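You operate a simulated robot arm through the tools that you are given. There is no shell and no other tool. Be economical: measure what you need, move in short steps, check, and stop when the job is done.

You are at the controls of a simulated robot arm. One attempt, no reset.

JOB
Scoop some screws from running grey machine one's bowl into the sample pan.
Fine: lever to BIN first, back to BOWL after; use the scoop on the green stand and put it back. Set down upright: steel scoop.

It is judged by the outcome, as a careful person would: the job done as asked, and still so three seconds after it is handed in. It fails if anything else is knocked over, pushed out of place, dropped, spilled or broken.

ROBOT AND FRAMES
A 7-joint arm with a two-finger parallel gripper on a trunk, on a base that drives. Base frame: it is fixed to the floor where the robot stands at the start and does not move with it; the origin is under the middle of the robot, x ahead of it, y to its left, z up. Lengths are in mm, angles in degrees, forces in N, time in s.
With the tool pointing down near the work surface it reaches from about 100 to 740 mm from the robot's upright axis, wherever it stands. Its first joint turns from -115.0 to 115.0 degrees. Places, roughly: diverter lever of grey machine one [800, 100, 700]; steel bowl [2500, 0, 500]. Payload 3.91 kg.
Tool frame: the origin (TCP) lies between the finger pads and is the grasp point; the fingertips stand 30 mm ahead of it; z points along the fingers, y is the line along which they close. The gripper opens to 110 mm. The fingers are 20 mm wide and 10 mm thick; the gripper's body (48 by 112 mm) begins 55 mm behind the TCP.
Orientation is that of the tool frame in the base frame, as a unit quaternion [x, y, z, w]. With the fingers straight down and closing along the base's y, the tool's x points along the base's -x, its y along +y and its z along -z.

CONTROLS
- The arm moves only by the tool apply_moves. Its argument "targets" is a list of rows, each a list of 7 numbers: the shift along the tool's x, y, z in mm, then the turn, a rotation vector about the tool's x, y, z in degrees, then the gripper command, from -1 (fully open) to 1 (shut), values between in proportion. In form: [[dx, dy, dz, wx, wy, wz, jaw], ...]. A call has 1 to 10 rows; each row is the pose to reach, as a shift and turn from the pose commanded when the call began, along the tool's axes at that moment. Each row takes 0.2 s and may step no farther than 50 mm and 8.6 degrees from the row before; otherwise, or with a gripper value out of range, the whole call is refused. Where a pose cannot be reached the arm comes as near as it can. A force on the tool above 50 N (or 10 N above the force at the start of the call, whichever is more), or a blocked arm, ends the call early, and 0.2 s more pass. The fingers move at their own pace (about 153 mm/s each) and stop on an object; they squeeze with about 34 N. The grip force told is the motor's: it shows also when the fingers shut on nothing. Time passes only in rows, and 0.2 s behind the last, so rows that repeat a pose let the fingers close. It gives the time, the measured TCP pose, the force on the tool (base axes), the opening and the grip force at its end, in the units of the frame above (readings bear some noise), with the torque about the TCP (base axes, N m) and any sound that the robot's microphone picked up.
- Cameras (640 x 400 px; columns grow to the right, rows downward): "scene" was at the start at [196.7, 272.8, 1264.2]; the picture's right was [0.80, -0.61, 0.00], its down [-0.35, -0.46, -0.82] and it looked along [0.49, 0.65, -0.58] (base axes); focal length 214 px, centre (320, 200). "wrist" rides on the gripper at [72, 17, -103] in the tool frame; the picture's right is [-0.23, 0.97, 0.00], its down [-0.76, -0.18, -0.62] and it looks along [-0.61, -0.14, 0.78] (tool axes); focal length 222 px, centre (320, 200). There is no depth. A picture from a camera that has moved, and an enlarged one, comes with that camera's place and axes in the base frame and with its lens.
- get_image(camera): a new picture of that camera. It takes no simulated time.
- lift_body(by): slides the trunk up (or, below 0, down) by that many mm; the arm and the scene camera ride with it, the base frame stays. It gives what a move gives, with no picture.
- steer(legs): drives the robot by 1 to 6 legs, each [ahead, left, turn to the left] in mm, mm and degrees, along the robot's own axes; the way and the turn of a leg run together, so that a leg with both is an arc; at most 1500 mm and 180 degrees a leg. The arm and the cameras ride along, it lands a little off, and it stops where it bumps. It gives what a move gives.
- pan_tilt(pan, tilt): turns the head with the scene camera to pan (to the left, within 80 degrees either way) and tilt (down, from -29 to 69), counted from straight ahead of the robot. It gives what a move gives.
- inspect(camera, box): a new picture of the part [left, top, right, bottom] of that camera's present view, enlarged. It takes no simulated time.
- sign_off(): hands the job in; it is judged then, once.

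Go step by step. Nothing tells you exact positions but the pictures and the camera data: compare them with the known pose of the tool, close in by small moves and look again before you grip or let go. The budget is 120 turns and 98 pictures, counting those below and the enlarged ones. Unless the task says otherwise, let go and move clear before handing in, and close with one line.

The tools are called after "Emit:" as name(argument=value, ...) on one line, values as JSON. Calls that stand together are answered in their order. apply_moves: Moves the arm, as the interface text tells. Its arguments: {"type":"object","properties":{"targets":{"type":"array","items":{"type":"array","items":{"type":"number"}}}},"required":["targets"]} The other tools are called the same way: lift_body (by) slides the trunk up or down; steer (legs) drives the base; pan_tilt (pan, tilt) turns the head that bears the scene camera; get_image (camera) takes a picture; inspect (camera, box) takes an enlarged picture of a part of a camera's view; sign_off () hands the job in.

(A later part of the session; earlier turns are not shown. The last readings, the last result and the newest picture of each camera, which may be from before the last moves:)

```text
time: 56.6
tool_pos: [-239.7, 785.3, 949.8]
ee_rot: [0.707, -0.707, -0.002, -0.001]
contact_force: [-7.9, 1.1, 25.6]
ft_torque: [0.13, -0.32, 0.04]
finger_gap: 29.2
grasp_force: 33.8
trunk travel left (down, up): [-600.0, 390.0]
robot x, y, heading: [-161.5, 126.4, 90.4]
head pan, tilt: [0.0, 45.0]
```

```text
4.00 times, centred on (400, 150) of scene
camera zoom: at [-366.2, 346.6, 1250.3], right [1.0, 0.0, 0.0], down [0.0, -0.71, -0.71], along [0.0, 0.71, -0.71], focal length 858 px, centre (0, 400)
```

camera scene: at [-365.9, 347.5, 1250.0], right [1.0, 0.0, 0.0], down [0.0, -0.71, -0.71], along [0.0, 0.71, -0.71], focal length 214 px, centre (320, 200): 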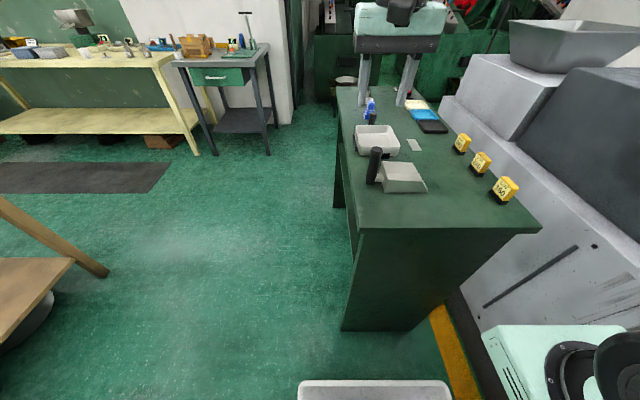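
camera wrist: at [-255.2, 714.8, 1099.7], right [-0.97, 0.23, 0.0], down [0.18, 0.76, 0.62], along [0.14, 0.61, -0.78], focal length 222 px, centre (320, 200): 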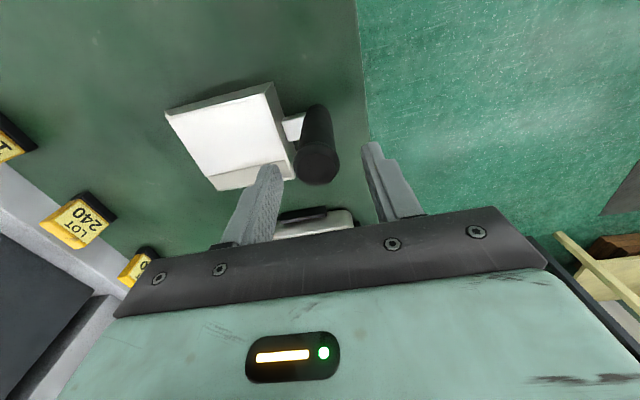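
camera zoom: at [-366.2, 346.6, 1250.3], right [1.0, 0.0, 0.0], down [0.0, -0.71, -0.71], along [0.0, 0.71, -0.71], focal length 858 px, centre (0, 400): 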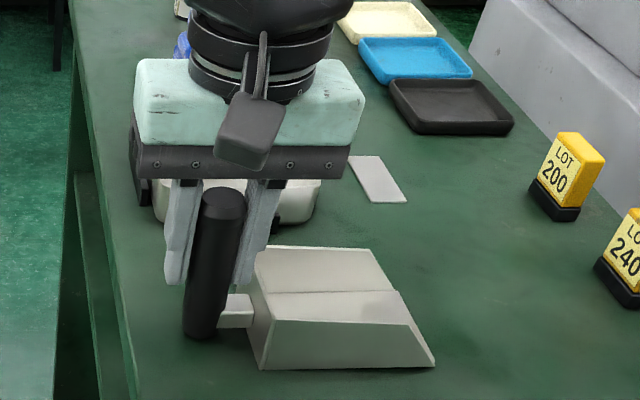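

The handle is gripped (29 mm, 34 N). I lift straight up and check.

Emit:
apply_moves(targets=[[0, 0, -10, 0, 0, 0, 0.8], [0, 0, -40, 0, 0, 0, 0.8], [0, 0, -80, 0, 0, 0, 0.8], [0, 0, -120, 0, 0, 0, 0.8]])

Emit:
inspect(camera="scene", box=[330, 40, 490, 200])

Emit:
get_image(camera="wrist")

```text
time: 57.6
tool_pos: [-235.4, 787.3, 1068.3]
ee_rot: [-0.707, 0.708, 0.0, -0.002]
contact_force: [0.2, 0.5, -1.5]
ft_torque: [-0.01, 0.07, 0.0]
finger_gap: 28.8
grasp_force: 34.0
trunk travel left (down, up): [-600.0, 390.0]
robot x, y, heading: [-162.4, 126.5, 90.6]
head pan, tilt: [0.0, 45.0]
```

```text
2.50 times, centred on (410, 120) of scene
camera zoom: at [-365.8, 347.8, 1249.8], right [1.0, 0.0, 0.0], down [0.0, -0.71, -0.71], along [0.0, 0.71, -0.71], focal length 536 px, centre (95, 400)
```

zoom: 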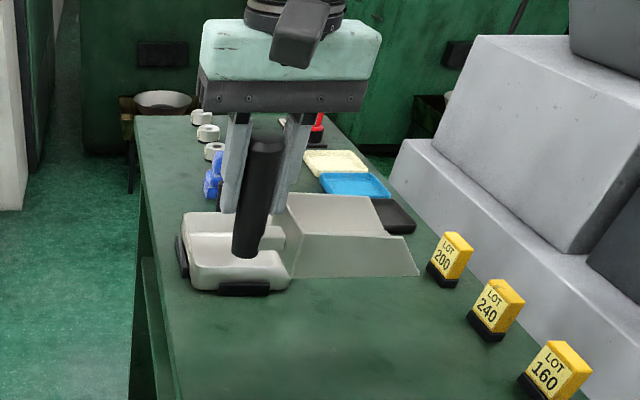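

```text
57 pictures are left
camera wrist: at [-252.9, 714.3, 1172.1], right [-0.97, 0.23, 0.0], down [0.18, 0.76, 0.62], along [0.14, 0.61, -0.78], focal length 222 px, centre (320, 200)
```

wrist: 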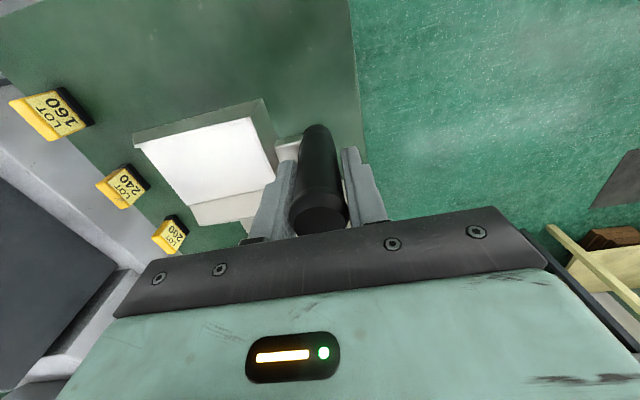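

The scoop is held level, with its floor about 72 mm below the TCP and its mouth about 145 mm ahead (+x). Before filling it I test that the wrist can pitch the nose down far enough to pour.

Emit:
apply_moves(targets=[[0, 0, -40, 0, 0, 0, 0.8], [0, 0, -80, -8, 0, 0, 0.8], [0, 0, -100, -16, 0, 0, 0.8], [0, 0, -100, -24, 0, 0, 0.8], [0, 0, -100, -32, 0, 0, 0.8], [0, 0, -100, -40, 0, 0, 0.8], [0, 0, -100, -48, 0, 0, 0.8], [0, 0, -100, -56, 0, 0, 0.8], [0, 0, -100, -64, 0, 0, 0.8]])

Emit:
get_image(camera="scene")

```text
time: 59.6
tool_pos: [-237.5, 785.8, 1167.7]
ee_rot: [-0.599, 0.6, 0.376, -0.374]
contact_force: [0.3, -0.4, -0.9]
ft_torque: [-0.02, 0.0, -0.01]
finger_gap: 28.8
grasp_force: 33.7
trunk travel left (down, up): [-600.0, 390.0]
robot x, y, heading: [-160.5, 126.9, 90.3]
head pan, tilt: [0.0, 45.0]
```

```text
56 pictures are left
camera scene: at [-366.0, 347.4, 1250.0], right [1.0, 0.0, 0.0], down [0.0, -0.71, -0.71], along [0.0, 0.71, -0.71], focal length 214 px, centre (320, 200)
```

scene: 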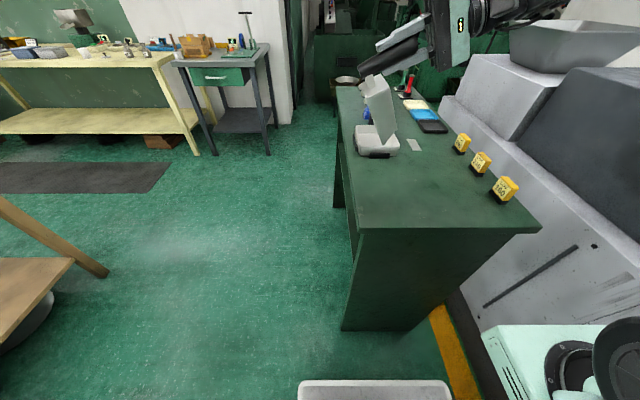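

Pitching 64° nose-down works. I level the scoop again and drive to the bowl.

Emit:
apply_moves(targets=[[0, 0, 0, 8, 0, 0, 0.8], [0, 0, 0, 16, 0, 0, 0.8], [0, 0, 0, 24, 0, 0, 0.8], [0, 0, 0, 32, 0, 0, 0.8], [0, 0, 0, 40, 0, 0, 0.8], [0, 0, 0, 48, 0, 0, 0.8], [0, 0, 0, 56, 0, 0, 0.8], [0, 0, 0, 64, 0, 0, 0.8]])

Emit:
steer(legs=[[-1030, 0, -0.3], [0, -820, 0]])

Emit:
pan_tilt(pan=-10, tilt=50)

Emit:
get_image(camera="scene")

```text
time: 61.4
tool_pos: [-237.3, 785.1, 1167.6]
ee_rot: [-0.706, 0.708, 0.0, 0.001]
contact_force: [0.5, 0.3, -1.4]
ft_torque: [0.04, 0.09, -0.01]
finger_gap: 29.0
grasp_force: 34.3
trunk travel left (down, up): [-600.0, 390.0]
robot x, y, heading: [-162.1, 125.5, 90.0]
head pan, tilt: [0.0, 45.0]
```

```text
time: 70.5
tool_pos: [551.8, -233.7, 1168.5]
ee_rot: [-0.707, 0.707, 0.0, 0.0]
contact_force: [0.5, 0.7, -2.0]
ft_torque: [0.0, 0.04, -0.01]
finger_gap: 28.8
grasp_force: 33.7
trunk travel left (down, up): [-600.0, 390.0]
robot x, y, heading: [630.2, -891.3, 90.2]
head pan, tilt: [0.0, 45.0]
```

```text
time: 71.2
tool_pos: [552.4, -234.5, 1167.2]
ee_rot: [-0.707, 0.708, -0.001, 0.0]
contact_force: [-0.3, -0.2, -2.3]
ft_torque: [0.0, 0.06, -0.02]
finger_gap: 28.5
grasp_force: 34.3
trunk travel left (down, up): [-600.0, 390.0]
robot x, y, heading: [631.0, -892.6, 90.2]
head pan, tilt: [-10.0, 50.0]
```

```text
55 pictures are left
camera scene: at [437.9, -676.2, 1243.1], right [0.99, -0.17, 0.0], down [-0.13, -0.75, -0.64], along [0.11, 0.63, -0.77], focal length 214 px, centre (320, 200)
```

scene: 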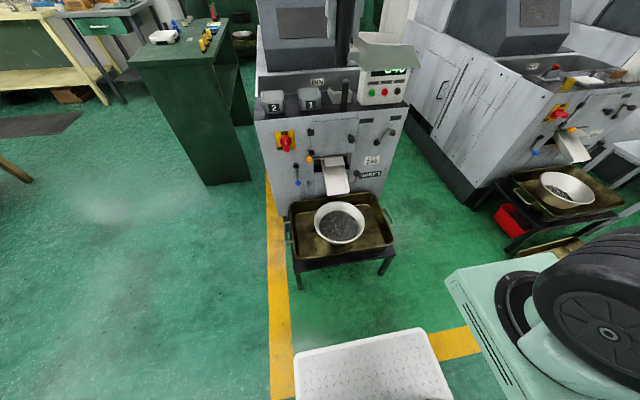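

I lower the trunk by 350 mm to bring the scoop and camera near the bowl.

Emit:
lift_body(by=-350)

Emit:
get_image(camera="scene")

Emit:
get_image(camera="wrist")

```text
time: 74.6
tool_pos: [551.0, -233.7, 818.9]
ee_rot: [0.707, -0.707, 0.0, 0.0]
contact_force: [-0.1, 0.3, -1.6]
ft_torque: [-0.01, 0.06, -0.02]
finger_gap: 28.9
grasp_force: 33.7
trunk travel left (down, up): [-250.0, 740.0]
robot x, y, heading: [624.0, -893.0, 90.2]
head pan, tilt: [-10.0, 50.0]
```

```text
54 pictures are left
camera scene: at [437.9, -676.2, 893.1], right [0.99, -0.17, 0.0], down [-0.13, -0.76, -0.64], along [0.11, 0.63, -0.77], focal length 214 px, centre (320, 200)
```

scene: 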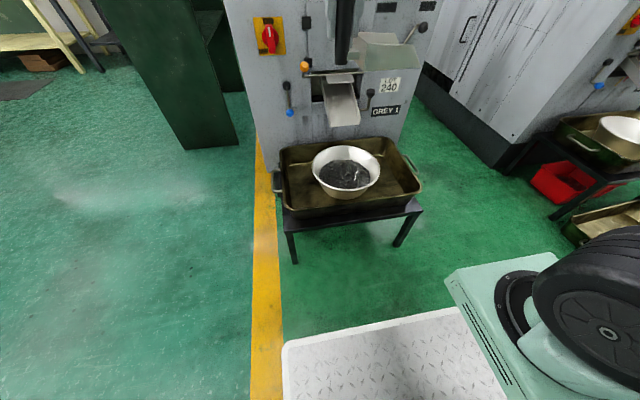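

```text
53 pictures are left
camera wrist: at [534.4, -306.8, 921.7], right [-0.97, 0.23, 0.0], down [0.18, 0.76, 0.62], along [0.14, 0.61, -0.78], focal length 222 px, centre (320, 200)
```

wrist: 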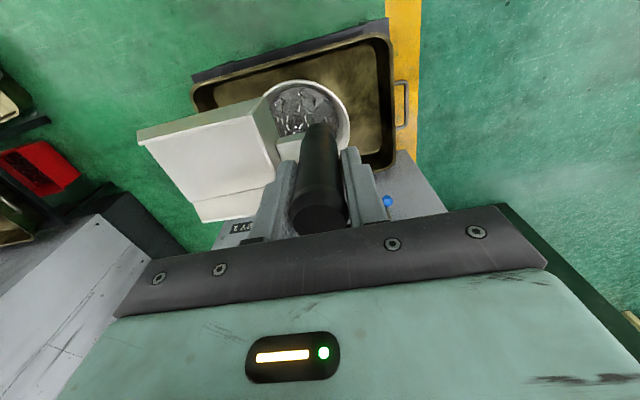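

Emit:
inspect(camera="scene", box=[260, 70, 440, 230])

Emit:
inspect(camera="wrist", box=[180, 20, 420, 170])

```text
2.50 times, centred on (350, 150) of scene
camera zoom: at [437.9, -676.2, 893.1], right [0.99, -0.17, 0.0], down [-0.13, -0.76, -0.64], along [0.11, 0.63, -0.77], focal length 536 px, centre (245, 325)
```

zoom: 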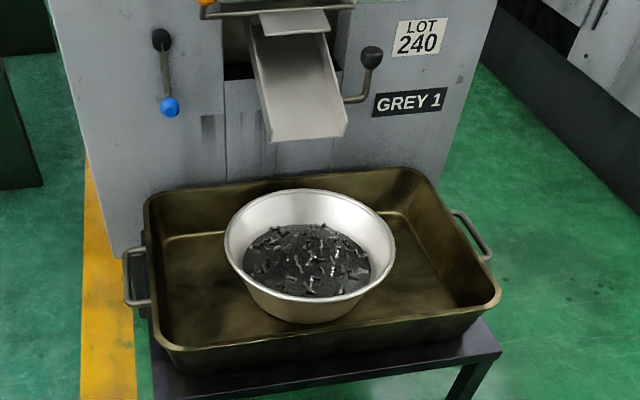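

```text
2.67 times, centred on (300, 95) of wrist
camera zoom: at [534.4, -306.8, 921.7], right [-0.97, 0.23, 0.0], down [0.18, 0.76, 0.62], along [0.14, 0.61, -0.78], focal length 592 px, centre (373, 480)
```

zoom: 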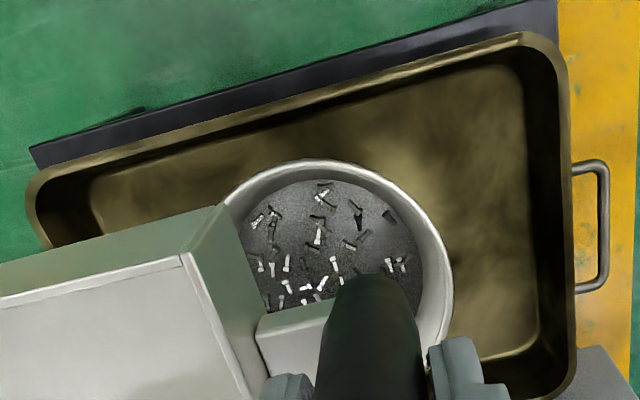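

Bowl rim centre is about (617, −127, 386), radius ≈118; the screw surface lies ~35 mm below the rim; the chute lip is at y≈−41, z≈497. I take the scoop to a nose-down pose above the left part of the bowl.

Emit:
apply_moves(targets=[[-16, 7, 36, -7.5, 0, 0, 0.8], [-32, 14, 73, -15, 0, 0, 0.8], [-48, 20, 109, -22.5, 0, 0, 0.8], [-65, 27, 146, -30, 0, 0, 0.8], [-81, 34, 182, -37.5, 0, 0, 0.8], [-97, 41, 219, -45, 0, 0, 0.8]])

Emit:
get_image(camera="scene")

Emit:
get_image(camera="wrist")

```text
time: 76.0
tool_pos: [506.4, -137.6, 598.8]
ee_rot: [0.653, -0.652, -0.273, 0.271]
contact_force: [1.0, 0.6, -1.6]
ft_torque: [0.01, -0.07, -0.06]
finger_gap: 28.6
grasp_force: 34.0
trunk travel left (down, up): [-250.0, 740.0]
robot x, y, heading: [626.9, -890.7, 89.9]
head pan, tilt: [-10.0, 50.0]
```

```text
50 pictures are left
camera scene: at [437.8, -676.4, 893.2], right [0.99, -0.17, 0.0], down [-0.13, -0.75, -0.64], along [0.11, 0.63, -0.77], focal length 214 px, centre (320, 200)
```

scene: 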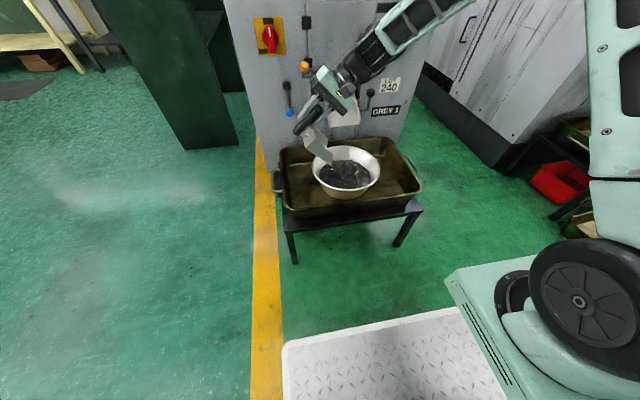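

```text
49 pictures are left
camera wrist: at [568.5, -211.2, 685.1], right [-0.69, 0.23, 0.69], down [0.57, 0.76, 0.31], along [-0.46, 0.61, -0.65], focal length 222 px, centre (320, 200)
```

wrist: 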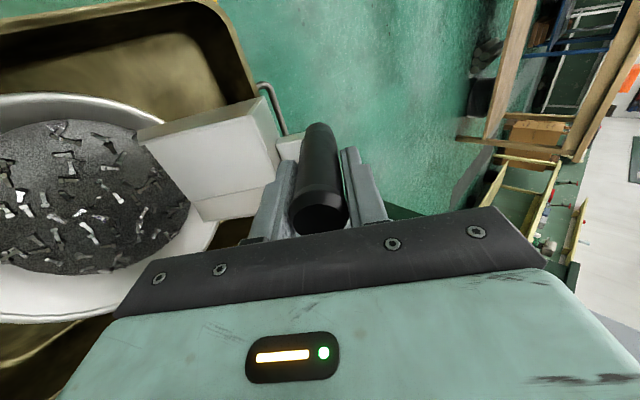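

Emit:
inspect(camera="scene", box=[280, 60, 420, 220])

```text
2.50 times, centred on (350, 140) of scene
camera zoom: at [437.8, -676.4, 893.2], right [0.99, -0.17, 0.0], down [-0.13, -0.75, -0.64], along [0.11, 0.63, -0.77], focal length 536 px, centre (245, 350)
```

zoom: 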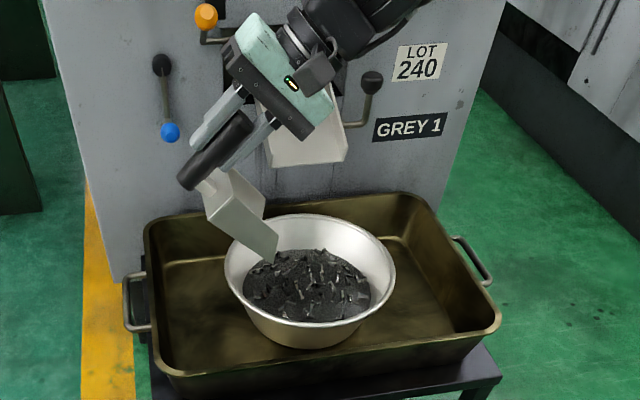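

The tip is where predicted, at about (557, −137, 450). I lower it into the screws.

Emit:
apply_moves(targets=[[0, -26, 21, 0, 0, 0, 0.8], [0, -47, 39, 0, 0, 0, 0.8], [0, -63, 51, 0, 0, 0, 0.8], [0, -75, 61, 0, 0, 0, 0.8]])

Emit:
inspect(camera="scene", box=[280, 60, 420, 220])

```text
time: 77.0
tool_pos: [519.9, -137.1, 502.6]
ee_rot: [0.654, -0.653, -0.271, 0.27]
contact_force: [1.9, 0.4, 0.7]
ft_torque: [0.04, -0.3, 0.07]
finger_gap: 29.0
grasp_force: 34.3
trunk travel left (down, up): [-250.0, 740.0]
robot x, y, heading: [629.2, -891.8, 90.3]
head pan, tilt: [-10.0, 50.0]
```

```text
2.50 times, centred on (350, 140) of scene
camera zoom: at [438.0, -676.2, 893.1], right [0.99, -0.17, 0.0], down [-0.13, -0.76, -0.64], along [0.11, 0.63, -0.77], focal length 536 px, centre (245, 350)
```

zoom: 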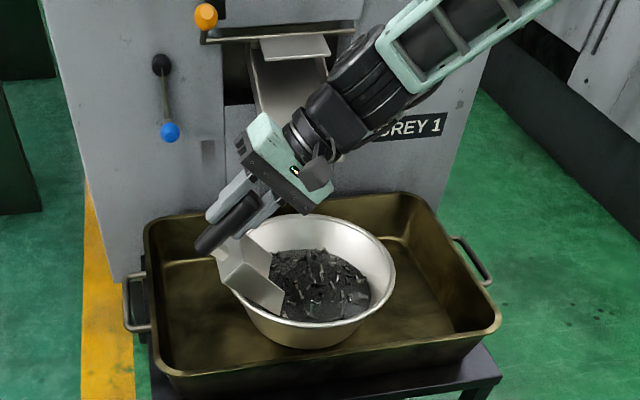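

It has just touched the surface with hardly any force. I now dig slightly deeper, sweep toward +x while levelling, and lift.

Emit:
apply_moves(targets=[[0, -18.9, 4, 0, 0, 0, 0.9], [0, -31.5, 2.8, 5, 0, 0, 0.9], [0, -41.6, 5.3, 12, 0, 0, 0.9], [0, -49.2, 10.6, 19, 0, 0, 0.9], [0, -55.6, 16.9, 27, 0, 0, 0.9], [0, -54.7, 25.2, 35, 0, 0, 0.9], [0, -46.9, 31.7, 43, 0, 0, 0.9], [0, -36.1, 32.7, 50, 0, 0, 0.9], [0, -7.8, 4.4, 53, 0, 0, 0.9]])

Emit:
inspect(camera="scene", box=[280, 60, 420, 220])

Emit:
get_image(camera="wrist")

```text
time: 79.0
tool_pos: [522.0, -136.4, 492.7]
ee_rot: [0.706, -0.705, 0.049, -0.049]
contact_force: [0.7, -0.1, -1.9]
ft_torque: [0.03, 0.06, -0.04]
finger_gap: 28.8
grasp_force: 33.9
trunk travel left (down, up): [-250.0, 740.0]
robot x, y, heading: [628.1, -891.9, 90.1]
head pan, tilt: [-10.0, 50.0]
```

```text
2.50 times, centred on (350, 140) of scene
camera zoom: at [437.9, -676.2, 893.0], right [0.99, -0.17, 0.0], down [-0.13, -0.76, -0.64], along [0.11, 0.63, -0.77], focal length 536 px, centre (245, 350)
```

zoom: 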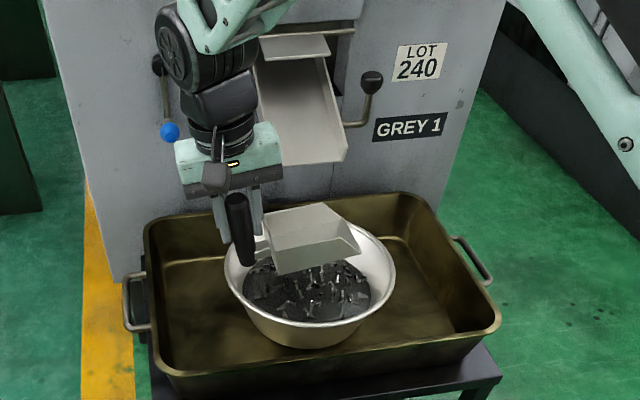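

```text
45 pictures are left
camera wrist: at [490.5, -209.3, 594.1], right [-0.96, 0.23, -0.14], down [0.09, 0.76, 0.64], along [0.25, 0.61, -0.75], focal length 222 px, centre (320, 200)
```

wrist: 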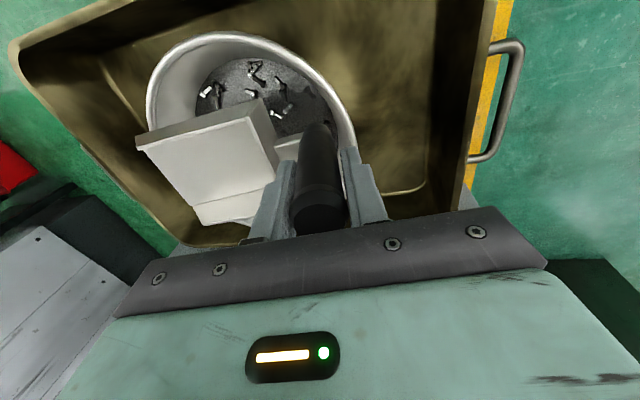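

Emit:
inspect(camera="wrist", box=[120, 20, 360, 230])

Emit:
inspect(camera="scene", box=[300, 130, 390, 200])

```text
1.90 times, centred on (240, 125) of wrist
camera zoom: at [490.5, -209.3, 594.1], right [-0.96, 0.23, -0.14], down [0.09, 0.76, 0.64], along [0.25, 0.61, -0.75], focal length 423 px, centre (472, 343)
```

zoom: 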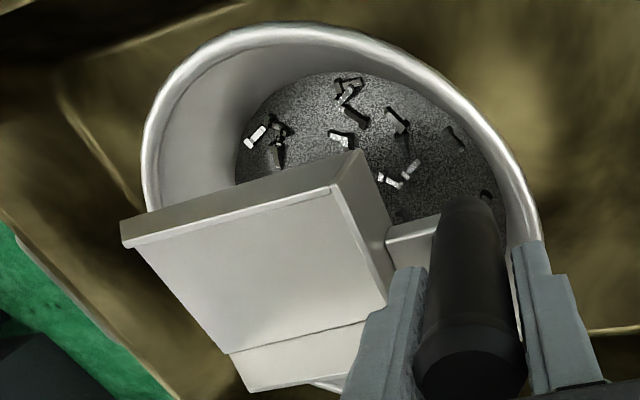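

```text
5.71 times, centred on (345, 165) of scene
camera zoom: at [437.9, -676.2, 893.0], right [0.99, -0.17, 0.0], down [-0.13, -0.76, -0.64], along [0.11, 0.63, -0.77], focal length 1226 px, centre (177, 400)
```

zoom: 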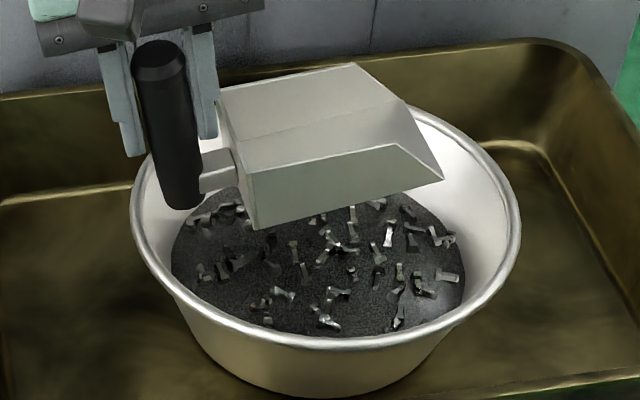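

The scoop came up empty: it only skimmed, as the screw bed is lower (about z 330). I'll lift, pitch down again and dig about 20 mm deeper.

Emit:
apply_moves(targets=[[-2, 0, -35, 0, 0, 0, 0.9], [-5, 0, -70, -8, 0, 0, 0.9], [-5, 1, -108, -16, 0, 0, 0.9], [-5, 1, -108, -24, 0, 0, 0.9], [-5, 1, -108, -32, 0, 0, 0.9], [-5, 1, -108, -40, 0, 0, 0.9], [-5, 1, -108, -47, 0, 0, 0.9], [-5, 1, -108, -53, 0, 0, 0.9]])

```text
time: 80.8
tool_pos: [506.1, -132.2, 602.1]
ee_rot: [0.653, -0.652, -0.273, 0.272]
contact_force: [-0.6, -0.3, -2.7]
ft_torque: [-0.01, -0.03, -0.03]
finger_gap: 28.7
grasp_force: 33.9
trunk travel left (down, up): [-250.0, 740.0]
robot x, y, heading: [632.4, -891.1, 90.2]
head pan, tilt: [-10.0, 50.0]
```

Emit:
apply_moves(targets=[[0, -32.5, 24, 0, 0, 0, 0.9], [0, -63.6, 49.5, 0, 0, 0, 0.9], [0, -92.5, 72.3, 0, 0, 0, 0.9], [0, -113.8, 75.2, 0, 0, 0, 0.9]])

Emit:
inspect(camera="scene", box=[300, 110, 390, 210])

```text
time: 81.8
tool_pos: [536.4, -129.4, 468.4]
ee_rot: [0.653, -0.653, -0.274, 0.269]
contact_force: [8.5, 8.0, 17.5]
ft_torque: [0.18, -0.66, 0.16]
finger_gap: 28.6
grasp_force: 33.8
trunk travel left (down, up): [-250.0, 740.0]
robot x, y, heading: [627.7, -890.8, 90.4]
head pan, tilt: [-10.0, 50.0]
```

```text
4.00 times, centred on (345, 160) of scene
camera zoom: at [438.1, -676.5, 893.5], right [0.99, -0.17, 0.0], down [-0.13, -0.75, -0.64], along [0.11, 0.63, -0.77], focal length 858 px, centre (220, 360)
```

zoom: 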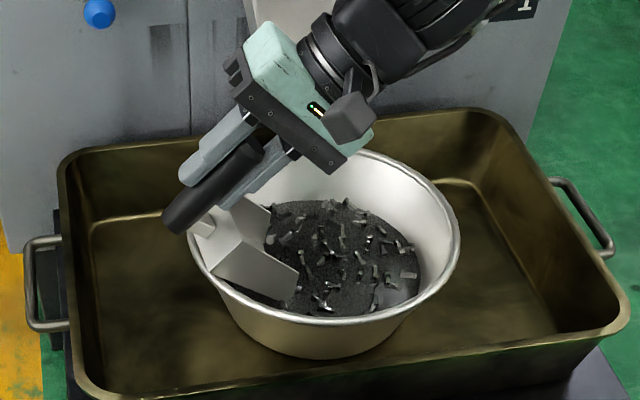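

Contact is modest (about 20 N) and the bowl has not moved. I sweep on from here, slightly toward +y, levelling as I go.

Emit:
apply_moves(targets=[[-5, -15.6, -11.3, 3, 0, 0, 0.9], [-6, -24.5, -13.2, 9, 0, 0, 0.9], [-6, -27.6, -10, 16, 0, 0, 0.9], [-6, -25.6, -1.3, 24, 0, 0, 0.9], [-6, -21.4, 7.8, 32, 0, 0, 0.9], [-6, -14.1, 14.7, 40, 0, 0, 0.9], [-6, -2.8, 17.5, 48, 0, 0, 0.9], [-6, 20.5, -5.8, 53, 0, 0, 0.9]])

Emit:
inspect(camera="scene", box=[300, 110, 390, 210])

Emit:
inspect(camera="wrist", box=[120, 20, 360, 230])

```text
time: 83.6
tool_pos: [521.6, -124.5, 483.7]
ee_rot: [-0.705, 0.706, -0.05, 0.05]
contact_force: [0.0, 0.2, -6.7]
ft_torque: [-0.03, 0.28, 0.03]
finger_gap: 28.8
grasp_force: 33.8
trunk travel left (down, up): [-250.0, 740.0]
robot x, y, heading: [629.1, -893.4, 89.9]
head pan, tilt: [-10.0, 50.0]
```

```text
4.00 times, centred on (345, 160) of scene
camera zoom: at [438.0, -676.0, 892.9], right [0.99, -0.17, 0.0], down [-0.13, -0.76, -0.64], along [0.11, 0.63, -0.77], focal length 858 px, centre (220, 360)
```

zoom: 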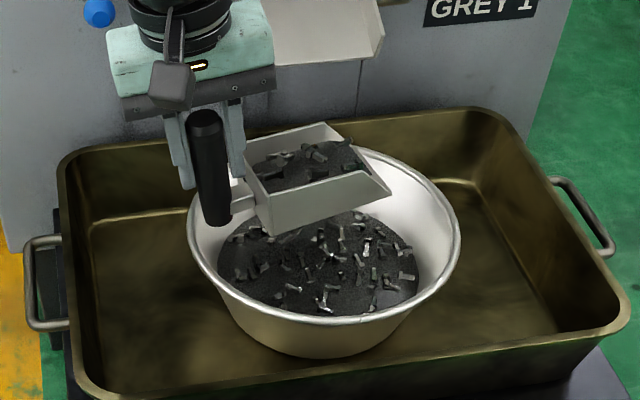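

```text
1.90 times, centred on (240, 125) of wrist
camera zoom: at [490.5, -198.1, 585.1], right [-0.96, 0.23, -0.14], down [0.09, 0.76, 0.64], along [0.25, 0.61, -0.75], focal length 423 px, centre (472, 343)
```

zoom: 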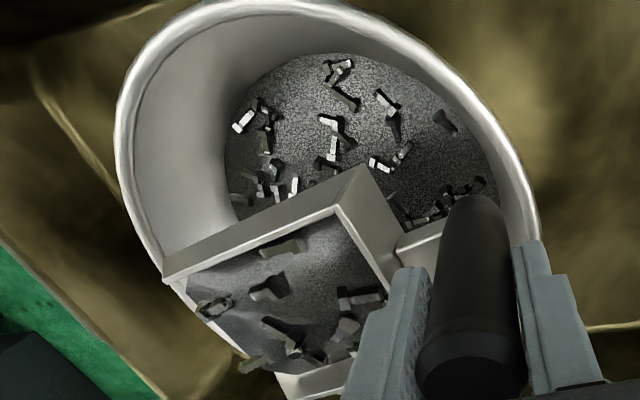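

The scoop is well filled. One screw seems to lie on the far wall's edge, so I tip the nose up a bit and shake gently over the bowl to shed anything loose.

Emit:
apply_moves(targets=[[0, 0, -10, 2, 0, 0, 0.9], [14, 0, -10, 4, 0, 0, 0.9], [-14, 0, -10, 4, 0, 0, 0.9], [14, 0, -10, 4, 0, 0, 0.9], [-14, 0, -10, 4, 0, 0, 0.9], [0, 0, -10, 4, 0, 0, 0.9]])

Emit:
inspect(camera="scene", box=[305, 110, 375, 180])

Emit:
inspect(camera="wrist", box=[150, 60, 330, 230])

```text
time: 85.0
tool_pos: [519.0, -125.2, 494.7]
ee_rot: [0.704, -0.702, 0.074, -0.073]
contact_force: [0.5, -0.2, -7.2]
ft_torque: [-0.03, 0.27, 0.0]
finger_gap: 28.8
grasp_force: 34.3
trunk travel left (down, up): [-250.0, 740.0]
robot x, y, heading: [630.0, -894.4, 90.1]
head pan, tilt: [-10.0, 50.0]
```

```text
5.71 times, centred on (340, 145) of scene
camera zoom: at [437.9, -676.1, 893.0], right [0.99, -0.17, 0.0], down [-0.13, -0.76, -0.64], along [0.11, 0.63, -0.77], focal length 1226 px, centre (206, 514)
```

zoom: 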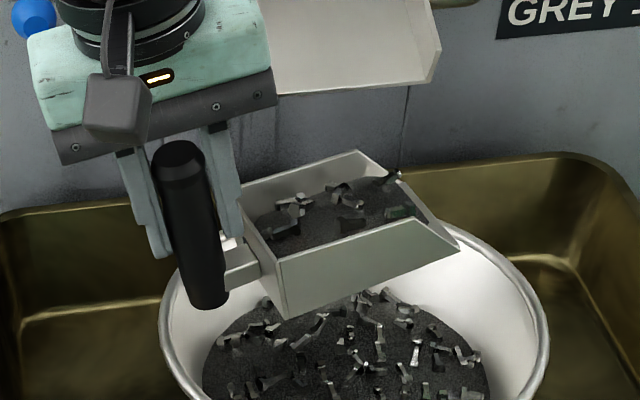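

```text
2.35 times, centred on (240, 145) of wrist
camera zoom: at [482.7, -198.5, 593.0], right [-0.95, 0.23, -0.2], down [0.04, 0.76, 0.65], along [0.3, 0.61, -0.74], focal length 523 px, centre (508, 329)
```

zoom: 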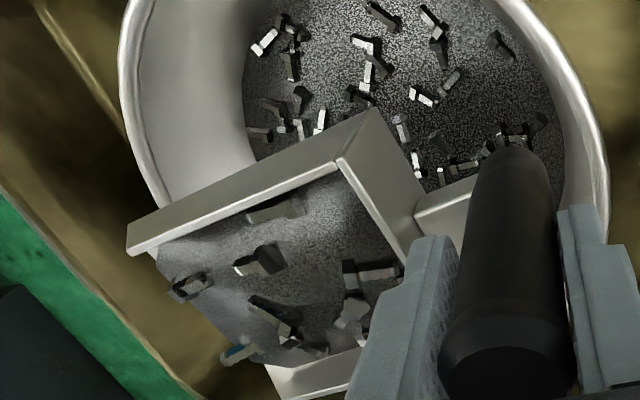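

The load rides steadily (about 5 N of screws), and the loose-looking one stays put. I raise the trunk 600 mm straight up and check the scoop before driving.

Emit:
lift_body(by=600)

Emit:
steer(legs=[[-130, 0, 0]])

Emit:
pan_tilt(pan=0, tilt=45)

Emit:
get_image(camera="scene")

```text
refused: 600 is not a number from -400 to 400
```

```text
time: 86.3
tool_pos: [521.0, -252.8, 494.2]
ee_rot: [0.703, -0.703, 0.074, -0.074]
contact_force: [0.5, 0.3, -5.8]
ft_torque: [-0.04, 0.3, 0.02]
finger_gap: 28.8
grasp_force: 34.2
trunk travel left (down, up): [-250.0, 740.0]
robot x, y, heading: [624.4, -1021.1, 90.2]
head pan, tilt: [-10.0, 50.0]
```

```text
time: 87.0
tool_pos: [521.4, -253.5, 495.8]
ee_rot: [0.704, -0.703, 0.074, -0.074]
contact_force: [0.5, 0.0, -6.2]
ft_torque: [-0.04, 0.25, 0.0]
finger_gap: 29.0
grasp_force: 34.1
trunk travel left (down, up): [-250.0, 740.0]
robot x, y, heading: [631.3, -1019.4, 90.2]
head pan, tilt: [0.0, 45.0]
```

```text
37 pictures are left
camera scene: at [424.9, -798.6, 899.9], right [1.0, 0.0, 0.0], down [0.0, -0.71, -0.71], along [0.0, 0.71, -0.71], focal length 214 px, centre (320, 200)
```

scene: 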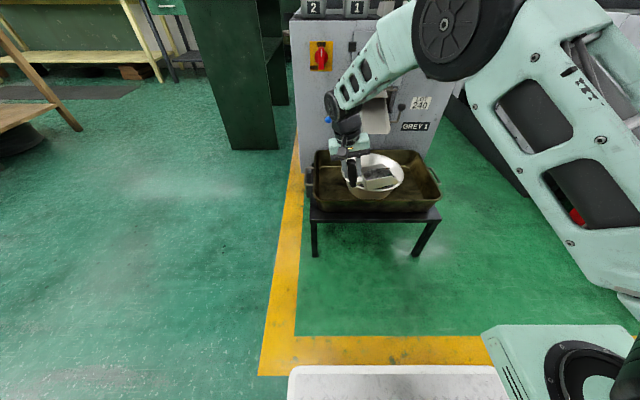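

The lift was refused (limit 400), but the scoop floor (~z 420) was above the rim (386), so the drive cleared the bowl. I check that and lift in two steps.

Emit:
inspect(camera="scene", box=[300, 130, 450, 230])

Emit:
lift_body(by=350)

Emit:
lift_body(by=250)

Emit:
inspect(camera="wrist", box=[120, 20, 360, 230])

```text
4.00 times, centred on (375, 180) of scene
camera zoom: at [424.9, -798.6, 899.9], right [1.0, 0.0, 0.0], down [0.0, -0.71, -0.71], along [0.0, 0.71, -0.71], focal length 858 px, centre (100, 280)
```

zoom: 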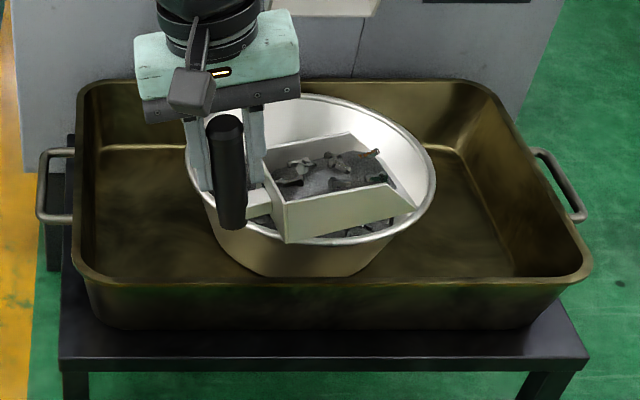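

```text
time: 90.5
tool_pos: [520.2, -252.8, 845.7]
ee_rot: [0.704, -0.702, 0.074, -0.074]
contact_force: [-0.8, 0.2, -5.6]
ft_torque: [-0.06, 0.29, -0.02]
finger_gap: 28.9
grasp_force: 33.7
trunk travel left (down, up): [-600.0, 390.0]
robot x, y, heading: [626.6, -1019.9, 90.4]
head pan, tilt: [0.0, 45.0]
```

```text
time: 93.0
tool_pos: [520.9, -253.5, 1095.4]
ee_rot: [0.704, -0.702, 0.074, -0.074]
contact_force: [-0.7, 1.1, -7.7]
ft_torque: [-0.01, 0.28, 0.0]
finger_gap: 28.6
grasp_force: 34.1
trunk travel left (down, up): [-850.0, 140.0]
robot x, y, heading: [630.1, -1018.9, 90.3]
head pan, tilt: [0.0, 45.0]
```

```text
1.90 times, centred on (240, 125) of wrist
camera zoom: at [482.8, -326.3, 1193.0], right [-0.95, 0.23, -0.2], down [0.04, 0.76, 0.65], along [0.3, 0.61, -0.74], focal length 423 px, centre (472, 343)
```

zoom: 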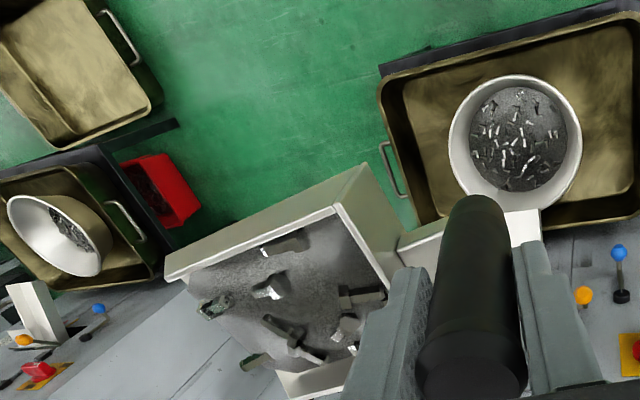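

Everything is in place and the load is intact. I drive to the stand.

Emit:
steer(legs=[[0, 800, 0], [1190, 0, -0.2]])

Emit:
get_image(camera="scene")

Emit:
get_image(camera="wrist")

```text
time: 103.0
tool_pos: [-332.3, 932.5, 1094.5]
ee_rot: [0.712, -0.695, 0.074, -0.075]
contact_force: [0.1, 0.2, -6.5]
ft_torque: [-0.03, 0.28, 0.03]
finger_gap: 29.0
grasp_force: 34.6
trunk travel left (down, up): [-850.0, 140.0]
robot x, y, heading: [-203.8, 171.3, 91.5]
head pan, tilt: [0.0, 45.0]
```

```text
34 pictures are left
camera scene: at [-415.4, 385.0, 1499.9], right [1.0, 0.03, 0.0], down [0.02, -0.71, -0.71], along [-0.02, 0.71, -0.71], focal length 214 px, centre (320, 200)
```

scene: 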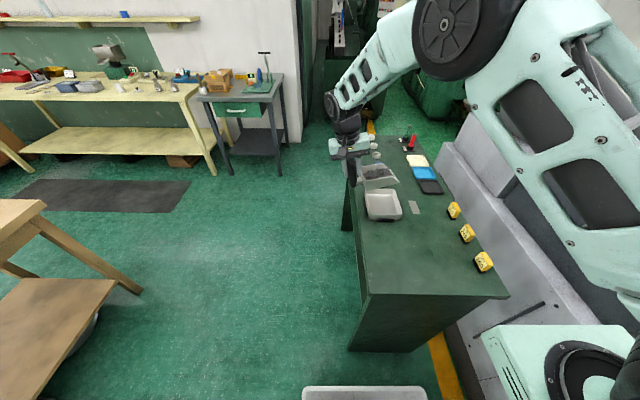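

```text
33 pictures are left
camera wrist: at [-368.6, 858.4, 1193.1], right [-0.96, 0.2, -0.2], down [0.03, 0.76, 0.65], along [0.29, 0.61, -0.74], focal length 222 px, centre (320, 200)
```

wrist: 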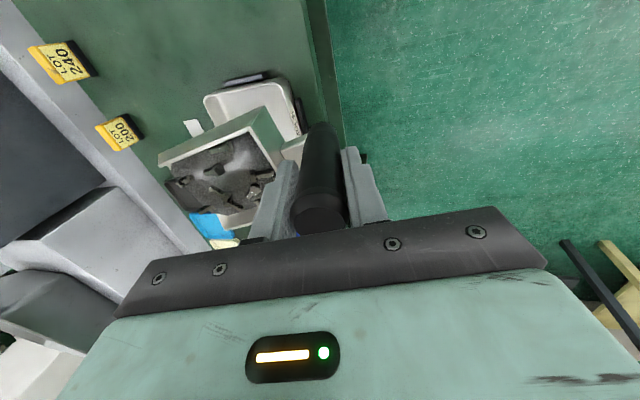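

Emit:
inspect(camera="scene", box=[330, 130, 450, 240])

Emit:
inspect(camera="wrist", box=[150, 50, 350, 200])

```text
3.64 times, centred on (390, 185) of scene
camera zoom: at [-415.4, 385.0, 1499.9], right [1.0, 0.03, 0.0], down [0.02, -0.71, -0.71], along [-0.02, 0.71, -0.71], focal length 780 px, centre (66, 254)
```

zoom: 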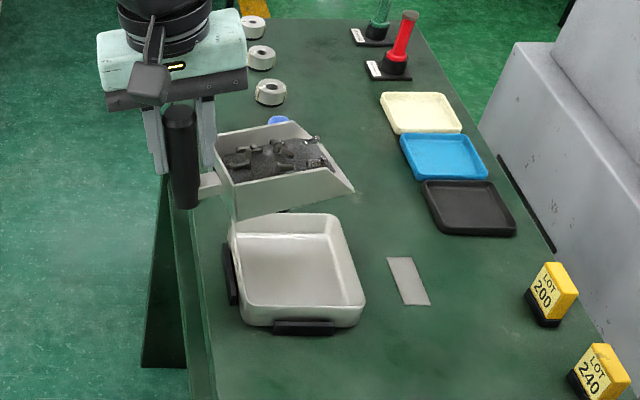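

```text
2.67 times, centred on (250, 125) of wrist
camera zoom: at [-368.6, 858.4, 1193.1], right [-0.96, 0.2, -0.2], down [0.03, 0.76, 0.65], along [0.29, 0.61, -0.74], focal length 592 px, centre (507, 400)
```

zoom: 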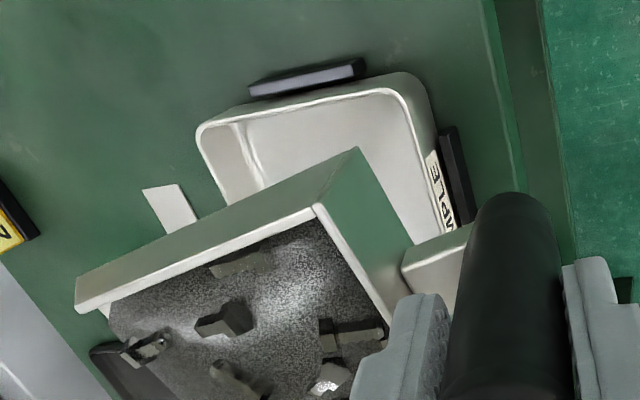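

The pan's inside spans about x −245…−138, y 905…1022, with its rim at z≈920. I bring the scoop's mouth over its left half, still nose-up.

Emit:
apply_moves(targets=[[-10, 18, 15, 0, 0, 0, 0.9], [-20, 36, 35, 0, 0, 0, 0.9], [-30, 54.5, 64, 0, 0, 0, 0.9]])

Emit:
inspect(camera="scene", box=[330, 130, 450, 240])

```text
time: 103.8
tool_pos: [-372.2, 962.1, 1019.5]
ee_rot: [0.713, -0.693, 0.072, -0.074]
contact_force: [-0.9, 0.1, -5.8]
ft_torque: [-0.01, 0.3, -0.01]
finger_gap: 28.8
grasp_force: 33.6
trunk travel left (down, up): [-850.0, 140.0]
robot x, y, heading: [-204.9, 169.0, 91.6]
head pan, tilt: [0.0, 45.0]
```

```text
3.64 times, centred on (390, 185) of scene
camera zoom: at [-415.2, 384.7, 1500.0], right [1.0, 0.03, 0.0], down [0.02, -0.71, -0.71], along [-0.02, 0.71, -0.71], focal length 780 px, centre (66, 254)
```

zoom: 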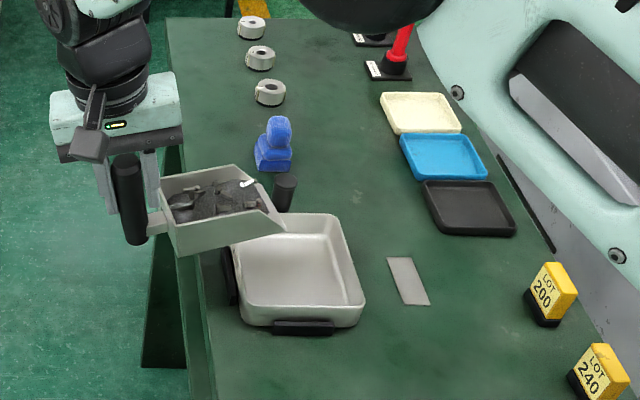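

Emit:
apply_moves(targets=[[2, -8.6, -5.5, -8, 0, 0, 0.9], [4, -19.2, -6.6, -16, 0, 0, 0.9], [4, -33.2, -6.3, -24, 0, 0, 0.9], [4, -51.4, -9.2, -32, 0, 0, 0.9], [4, -72.6, -15.3, -40, 0, 0, 0.9]])

Emit:
inspect(camera="scene", box=[330, 130, 450, 240])

```text
time: 105.0
tool_pos: [-306.9, 958.5, 1052.8]
ee_rot: [0.695, -0.676, -0.17, 0.174]
contact_force: [-1.7, 0.5, -7.1]
ft_torque: [-0.02, 0.06, -0.01]
finger_gap: 28.7
grasp_force: 34.3
trunk travel left (down, up): [-850.0, 140.0]
robot x, y, heading: [-204.8, 170.8, 91.4]
head pan, tilt: [0.0, 45.0]
```

```text
3.64 times, centred on (390, 185) of scene
camera zoom: at [-416.3, 385.0, 1499.8], right [1.0, 0.03, 0.0], down [0.02, -0.71, -0.71], along [-0.02, 0.71, -0.71], focal length 780 px, centre (66, 254)
```

zoom: 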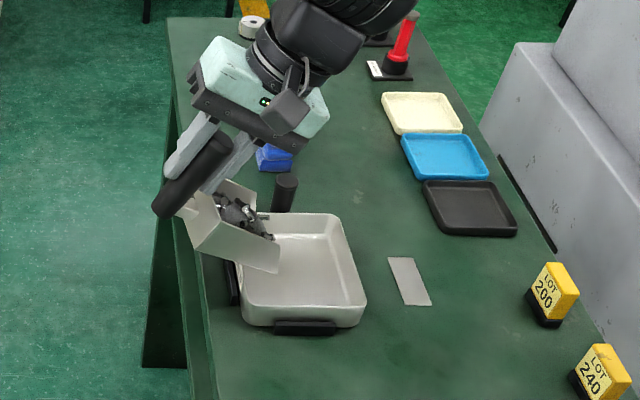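

The load starts to creep forward; the mouth is just inside the pan. I shift slightly toward the pan's middle and pitch on to 60°.

Emit:
apply_moves(targets=[[10, 0, 6, 0, 0, 0, 0.9], [12, -19.6, -12.6, -8, 0, 0, 0.9], [12, -35.4, -31.2, -16, 0, 0, 0.9], [12, -52.6, -49.5, -24, 0, 0, 0.9], [12, -71, -67.1, -32, 0, 0, 0.9], [12, -71, -67.1, -32, 0, 0, 0.9]])

Emit:
inspect(camera="scene", box=[330, 130, 450, 240])

```text
time: 106.4
tool_pos: [-210.1, 948.3, 1077.5]
ee_rot: [0.619, -0.605, -0.351, 0.358]
contact_force: [-0.2, -0.8, -3.4]
ft_torque: [-0.01, -0.07, -0.03]
finger_gap: 28.8
grasp_force: 33.8
trunk travel left (down, up): [-850.0, 140.0]
robot x, y, heading: [-206.2, 168.3, 91.4]
head pan, tilt: [0.0, 45.0]
```

```text
3.64 times, centred on (390, 185) of scene
camera zoom: at [-415.2, 385.0, 1500.0], right [1.0, 0.03, 0.0], down [0.02, -0.71, -0.71], along [-0.02, 0.71, -0.71], focal length 780 px, centre (66, 254)
```

zoom: 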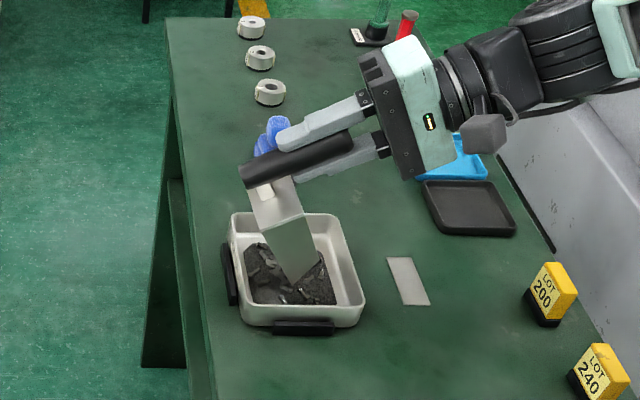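

The screws have gone into the pan. I pitch a little further with a small shake to empty the scoop fully.

Emit:
apply_moves(targets=[[0, 15, -20, -4, 0, 0, 0.9], [0, 7.7, -36.7, -9, 0, 0, 0.9], [6, 7.7, -36.7, -9, 0, 0, 0.9], [-6, 7.7, -36.7, -9, 0, 0, 0.9], [6, 7.7, -36.7, -9, 0, 0, 0.9], [0, 7.7, -36.7, -9, 0, 0, 0.9]])

Emit:
inspect(camera="scene", box=[330, 130, 450, 240])

Emit:
inspect(camera="wrist", box=[0, 0, 400, 250])

```text
time: 107.8
tool_pos: [-182.4, 949.7, 1102.8]
ee_rot: [0.59, -0.574, -0.396, 0.407]
contact_force: [0.1, -0.1, -1.4]
ft_torque: [-0.02, -0.02, 0.0]
finger_gap: 28.7
grasp_force: 33.9
trunk travel left (down, up): [-850.0, 140.0]
robot x, y, heading: [-207.0, 166.4, 91.5]
head pan, tilt: [0.0, 45.0]
```

```text
3.64 times, centred on (390, 185) of scene
camera zoom: at [-415.3, 384.8, 1500.0], right [1.0, 0.03, 0.0], down [0.02, -0.71, -0.71], along [-0.02, 0.71, -0.71], focal length 780 px, centre (66, 254)
```

zoom: 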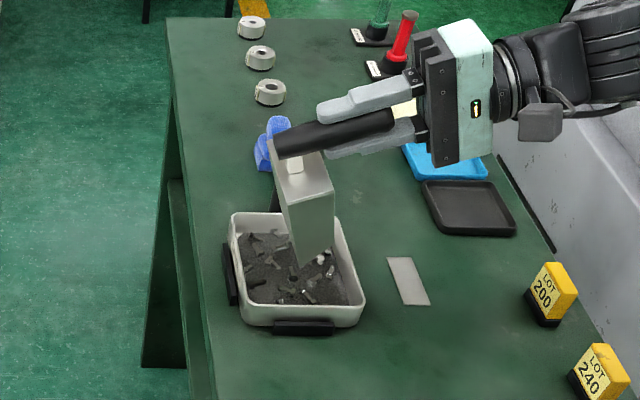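

```text
1.60 times, centred on (200, 125) of wrist
camera zoom: at [-89.7, 879.0, 1156.2], right [-0.35, 0.22, 0.91], down [0.63, 0.78, 0.06], along [-0.69, 0.59, -0.41], focal length 355 px, centre (512, 320)
```

zoom: 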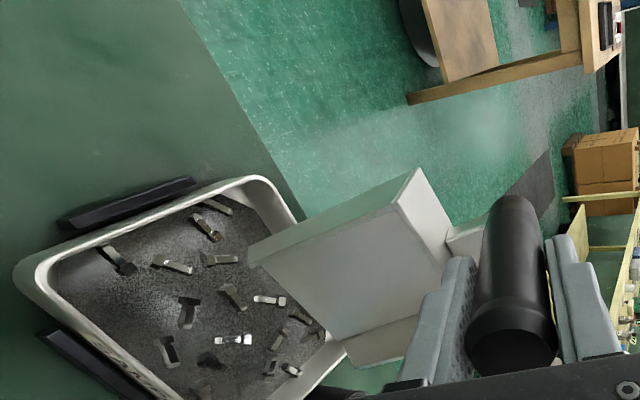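

The scoop is empty and the pan holds the screws, with nothing spilled. I bring the scoop back up level over its original spot.

Emit:
apply_moves(targets=[[0, 37.4, -14.3, 0, 0, 0, 0.9], [20, 56, -21.5, 8, 0, 0, 0.9], [45, 50.3, -8.6, 16, 0, 0, 0.9], [70, 53.9, 0.8, 24, 0, 0, 0.9], [95, 48.1, 13.7, 32, 0, 0, 0.9], [115, 42.3, 26.7, 40, 0, 0, 0.9], [135, 36.6, 39.5, 48, 0, 0, 0.9], [150, 29, 47.8, 56, 0, 0, 0.9], [160, 20.8, 54.2, 64, 0, 0, 0.9], [165, 20.8, 54.2, 69, 0, 0, 0.9]])

```text
time: 110.0
tool_pos: [-235.7, 783.8, 1102.4]
ee_rot: [0.716, -0.699, 0.0, -0.001]
contact_force: [1.1, 0.1, -1.6]
ft_torque: [-0.03, 0.08, -0.02]
finger_gap: 29.0
grasp_force: 33.6
trunk travel left (down, up): [-850.0, 140.0]
robot x, y, heading: [-203.7, 169.0, 91.5]
head pan, tilt: [0.0, 45.0]
```

Emit:
apply_moves(targets=[[-1, 4, 40, 0, 0, 0.7, 0.9], [-1.5, 4, 80, 0, 0, 1.4, 0.9], [-1.5, 4, 120, 0, 0, 1.4, 0.9], [-1.5, 4, 142, 0, 0, 1.4, 0.9]])

Emit:
inspect(camera="scene", box=[340, 150, 460, 260])

```text
time: 111.0
tool_pos: [-241.7, 785.1, 959.4]
ee_rot: [-0.707, 0.707, 0.0, 0.001]
contact_force: [-0.1, -0.1, -1.9]
ft_torque: [-0.01, 0.08, 0.0]
finger_gap: 28.6
grasp_force: 33.9
trunk travel left (down, up): [-850.0, 140.0]
robot x, y, heading: [-204.9, 170.8, 91.6]
head pan, tilt: [0.0, 45.0]
```

```text
3.64 times, centred on (400, 205) of scene
camera zoom: at [-415.3, 384.6, 1500.0], right [1.0, 0.03, 0.0], down [0.02, -0.71, -0.71], along [-0.02, 0.71, -0.71], focal length 780 px, centre (29, 182)
```

zoom: 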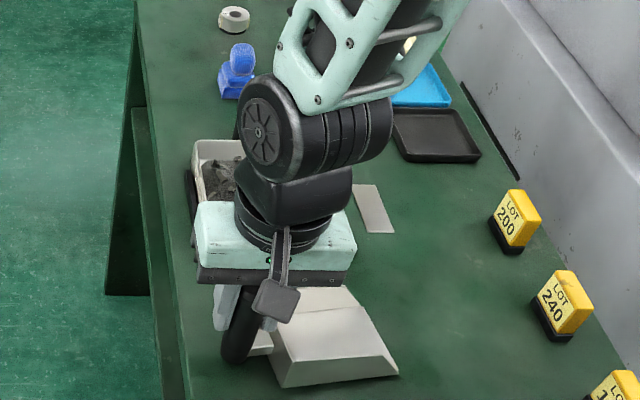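

Now I lower gently in 3 mm steps until contact.

Emit:
apply_moves(targets=[[0, -2, 4, 0, 0, 0, 0.9], [0, -2, 7, 0, 0, 0, 0.9], [0, -2, 9, 0, 0, 0, 0.9]])

```text
time: 111.8
tool_pos: [-240.3, 784.1, 952.6]
ee_rot: [0.707, -0.707, -0.001, 0.001]
contact_force: [-4.1, -4.2, 20.8]
ft_torque: [0.6, -0.24, 0.06]
finger_gap: 28.8
grasp_force: 34.6
trunk travel left (down, up): [-850.0, 140.0]
robot x, y, heading: [-207.1, 170.3, 91.5]
head pan, tilt: [0.0, 45.0]
```

Contact at z≈952, so it stands on the table. I ease off 1 mm and open the fingers.

Emit:
apply_moves(targets=[[0, 0, -1, 0, 0, 0, 0.9], [0, 0, -1, 0, 0, 0, 0.4], [0, 0, -1, 0, 0, 0, 0.1], [0, 0, -1, 0, 0, 0, 0.1]])

Emit:
inspect(camera="wrist", box=[120, 20, 400, 240])

```text
time: 112.8
tool_pos: [-239.1, 784.9, 951.9]
ee_rot: [0.708, -0.707, 0.001, 0.0]
contact_force: [-0.3, -0.3, -1.0]
ft_torque: [0.01, -0.02, 0.0]
finger_gap: 49.6
grasp_force: 0.0
trunk travel left (down, up): [-850.0, 140.0]
robot x, y, heading: [-206.6, 167.1, 91.7]
head pan, tilt: [0.0, 45.0]
```

```text
1.82 times, centred on (260, 130) of wrist
camera zoom: at [-256.5, 711.9, 1055.1], right [-0.97, 0.23, 0.0], down [0.18, 0.76, 0.62], along [0.14, 0.61, -0.78], focal length 404 px, centre (429, 327)
```

zoom: 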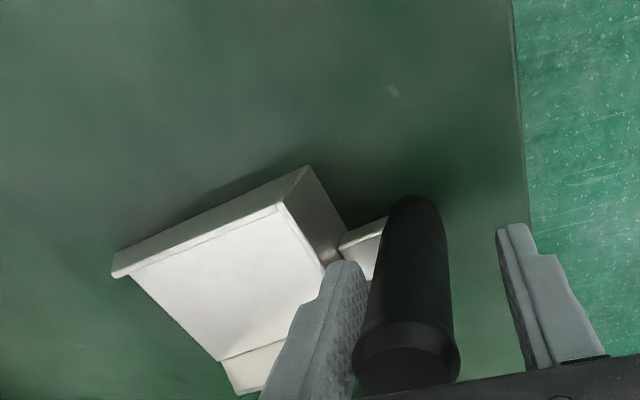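

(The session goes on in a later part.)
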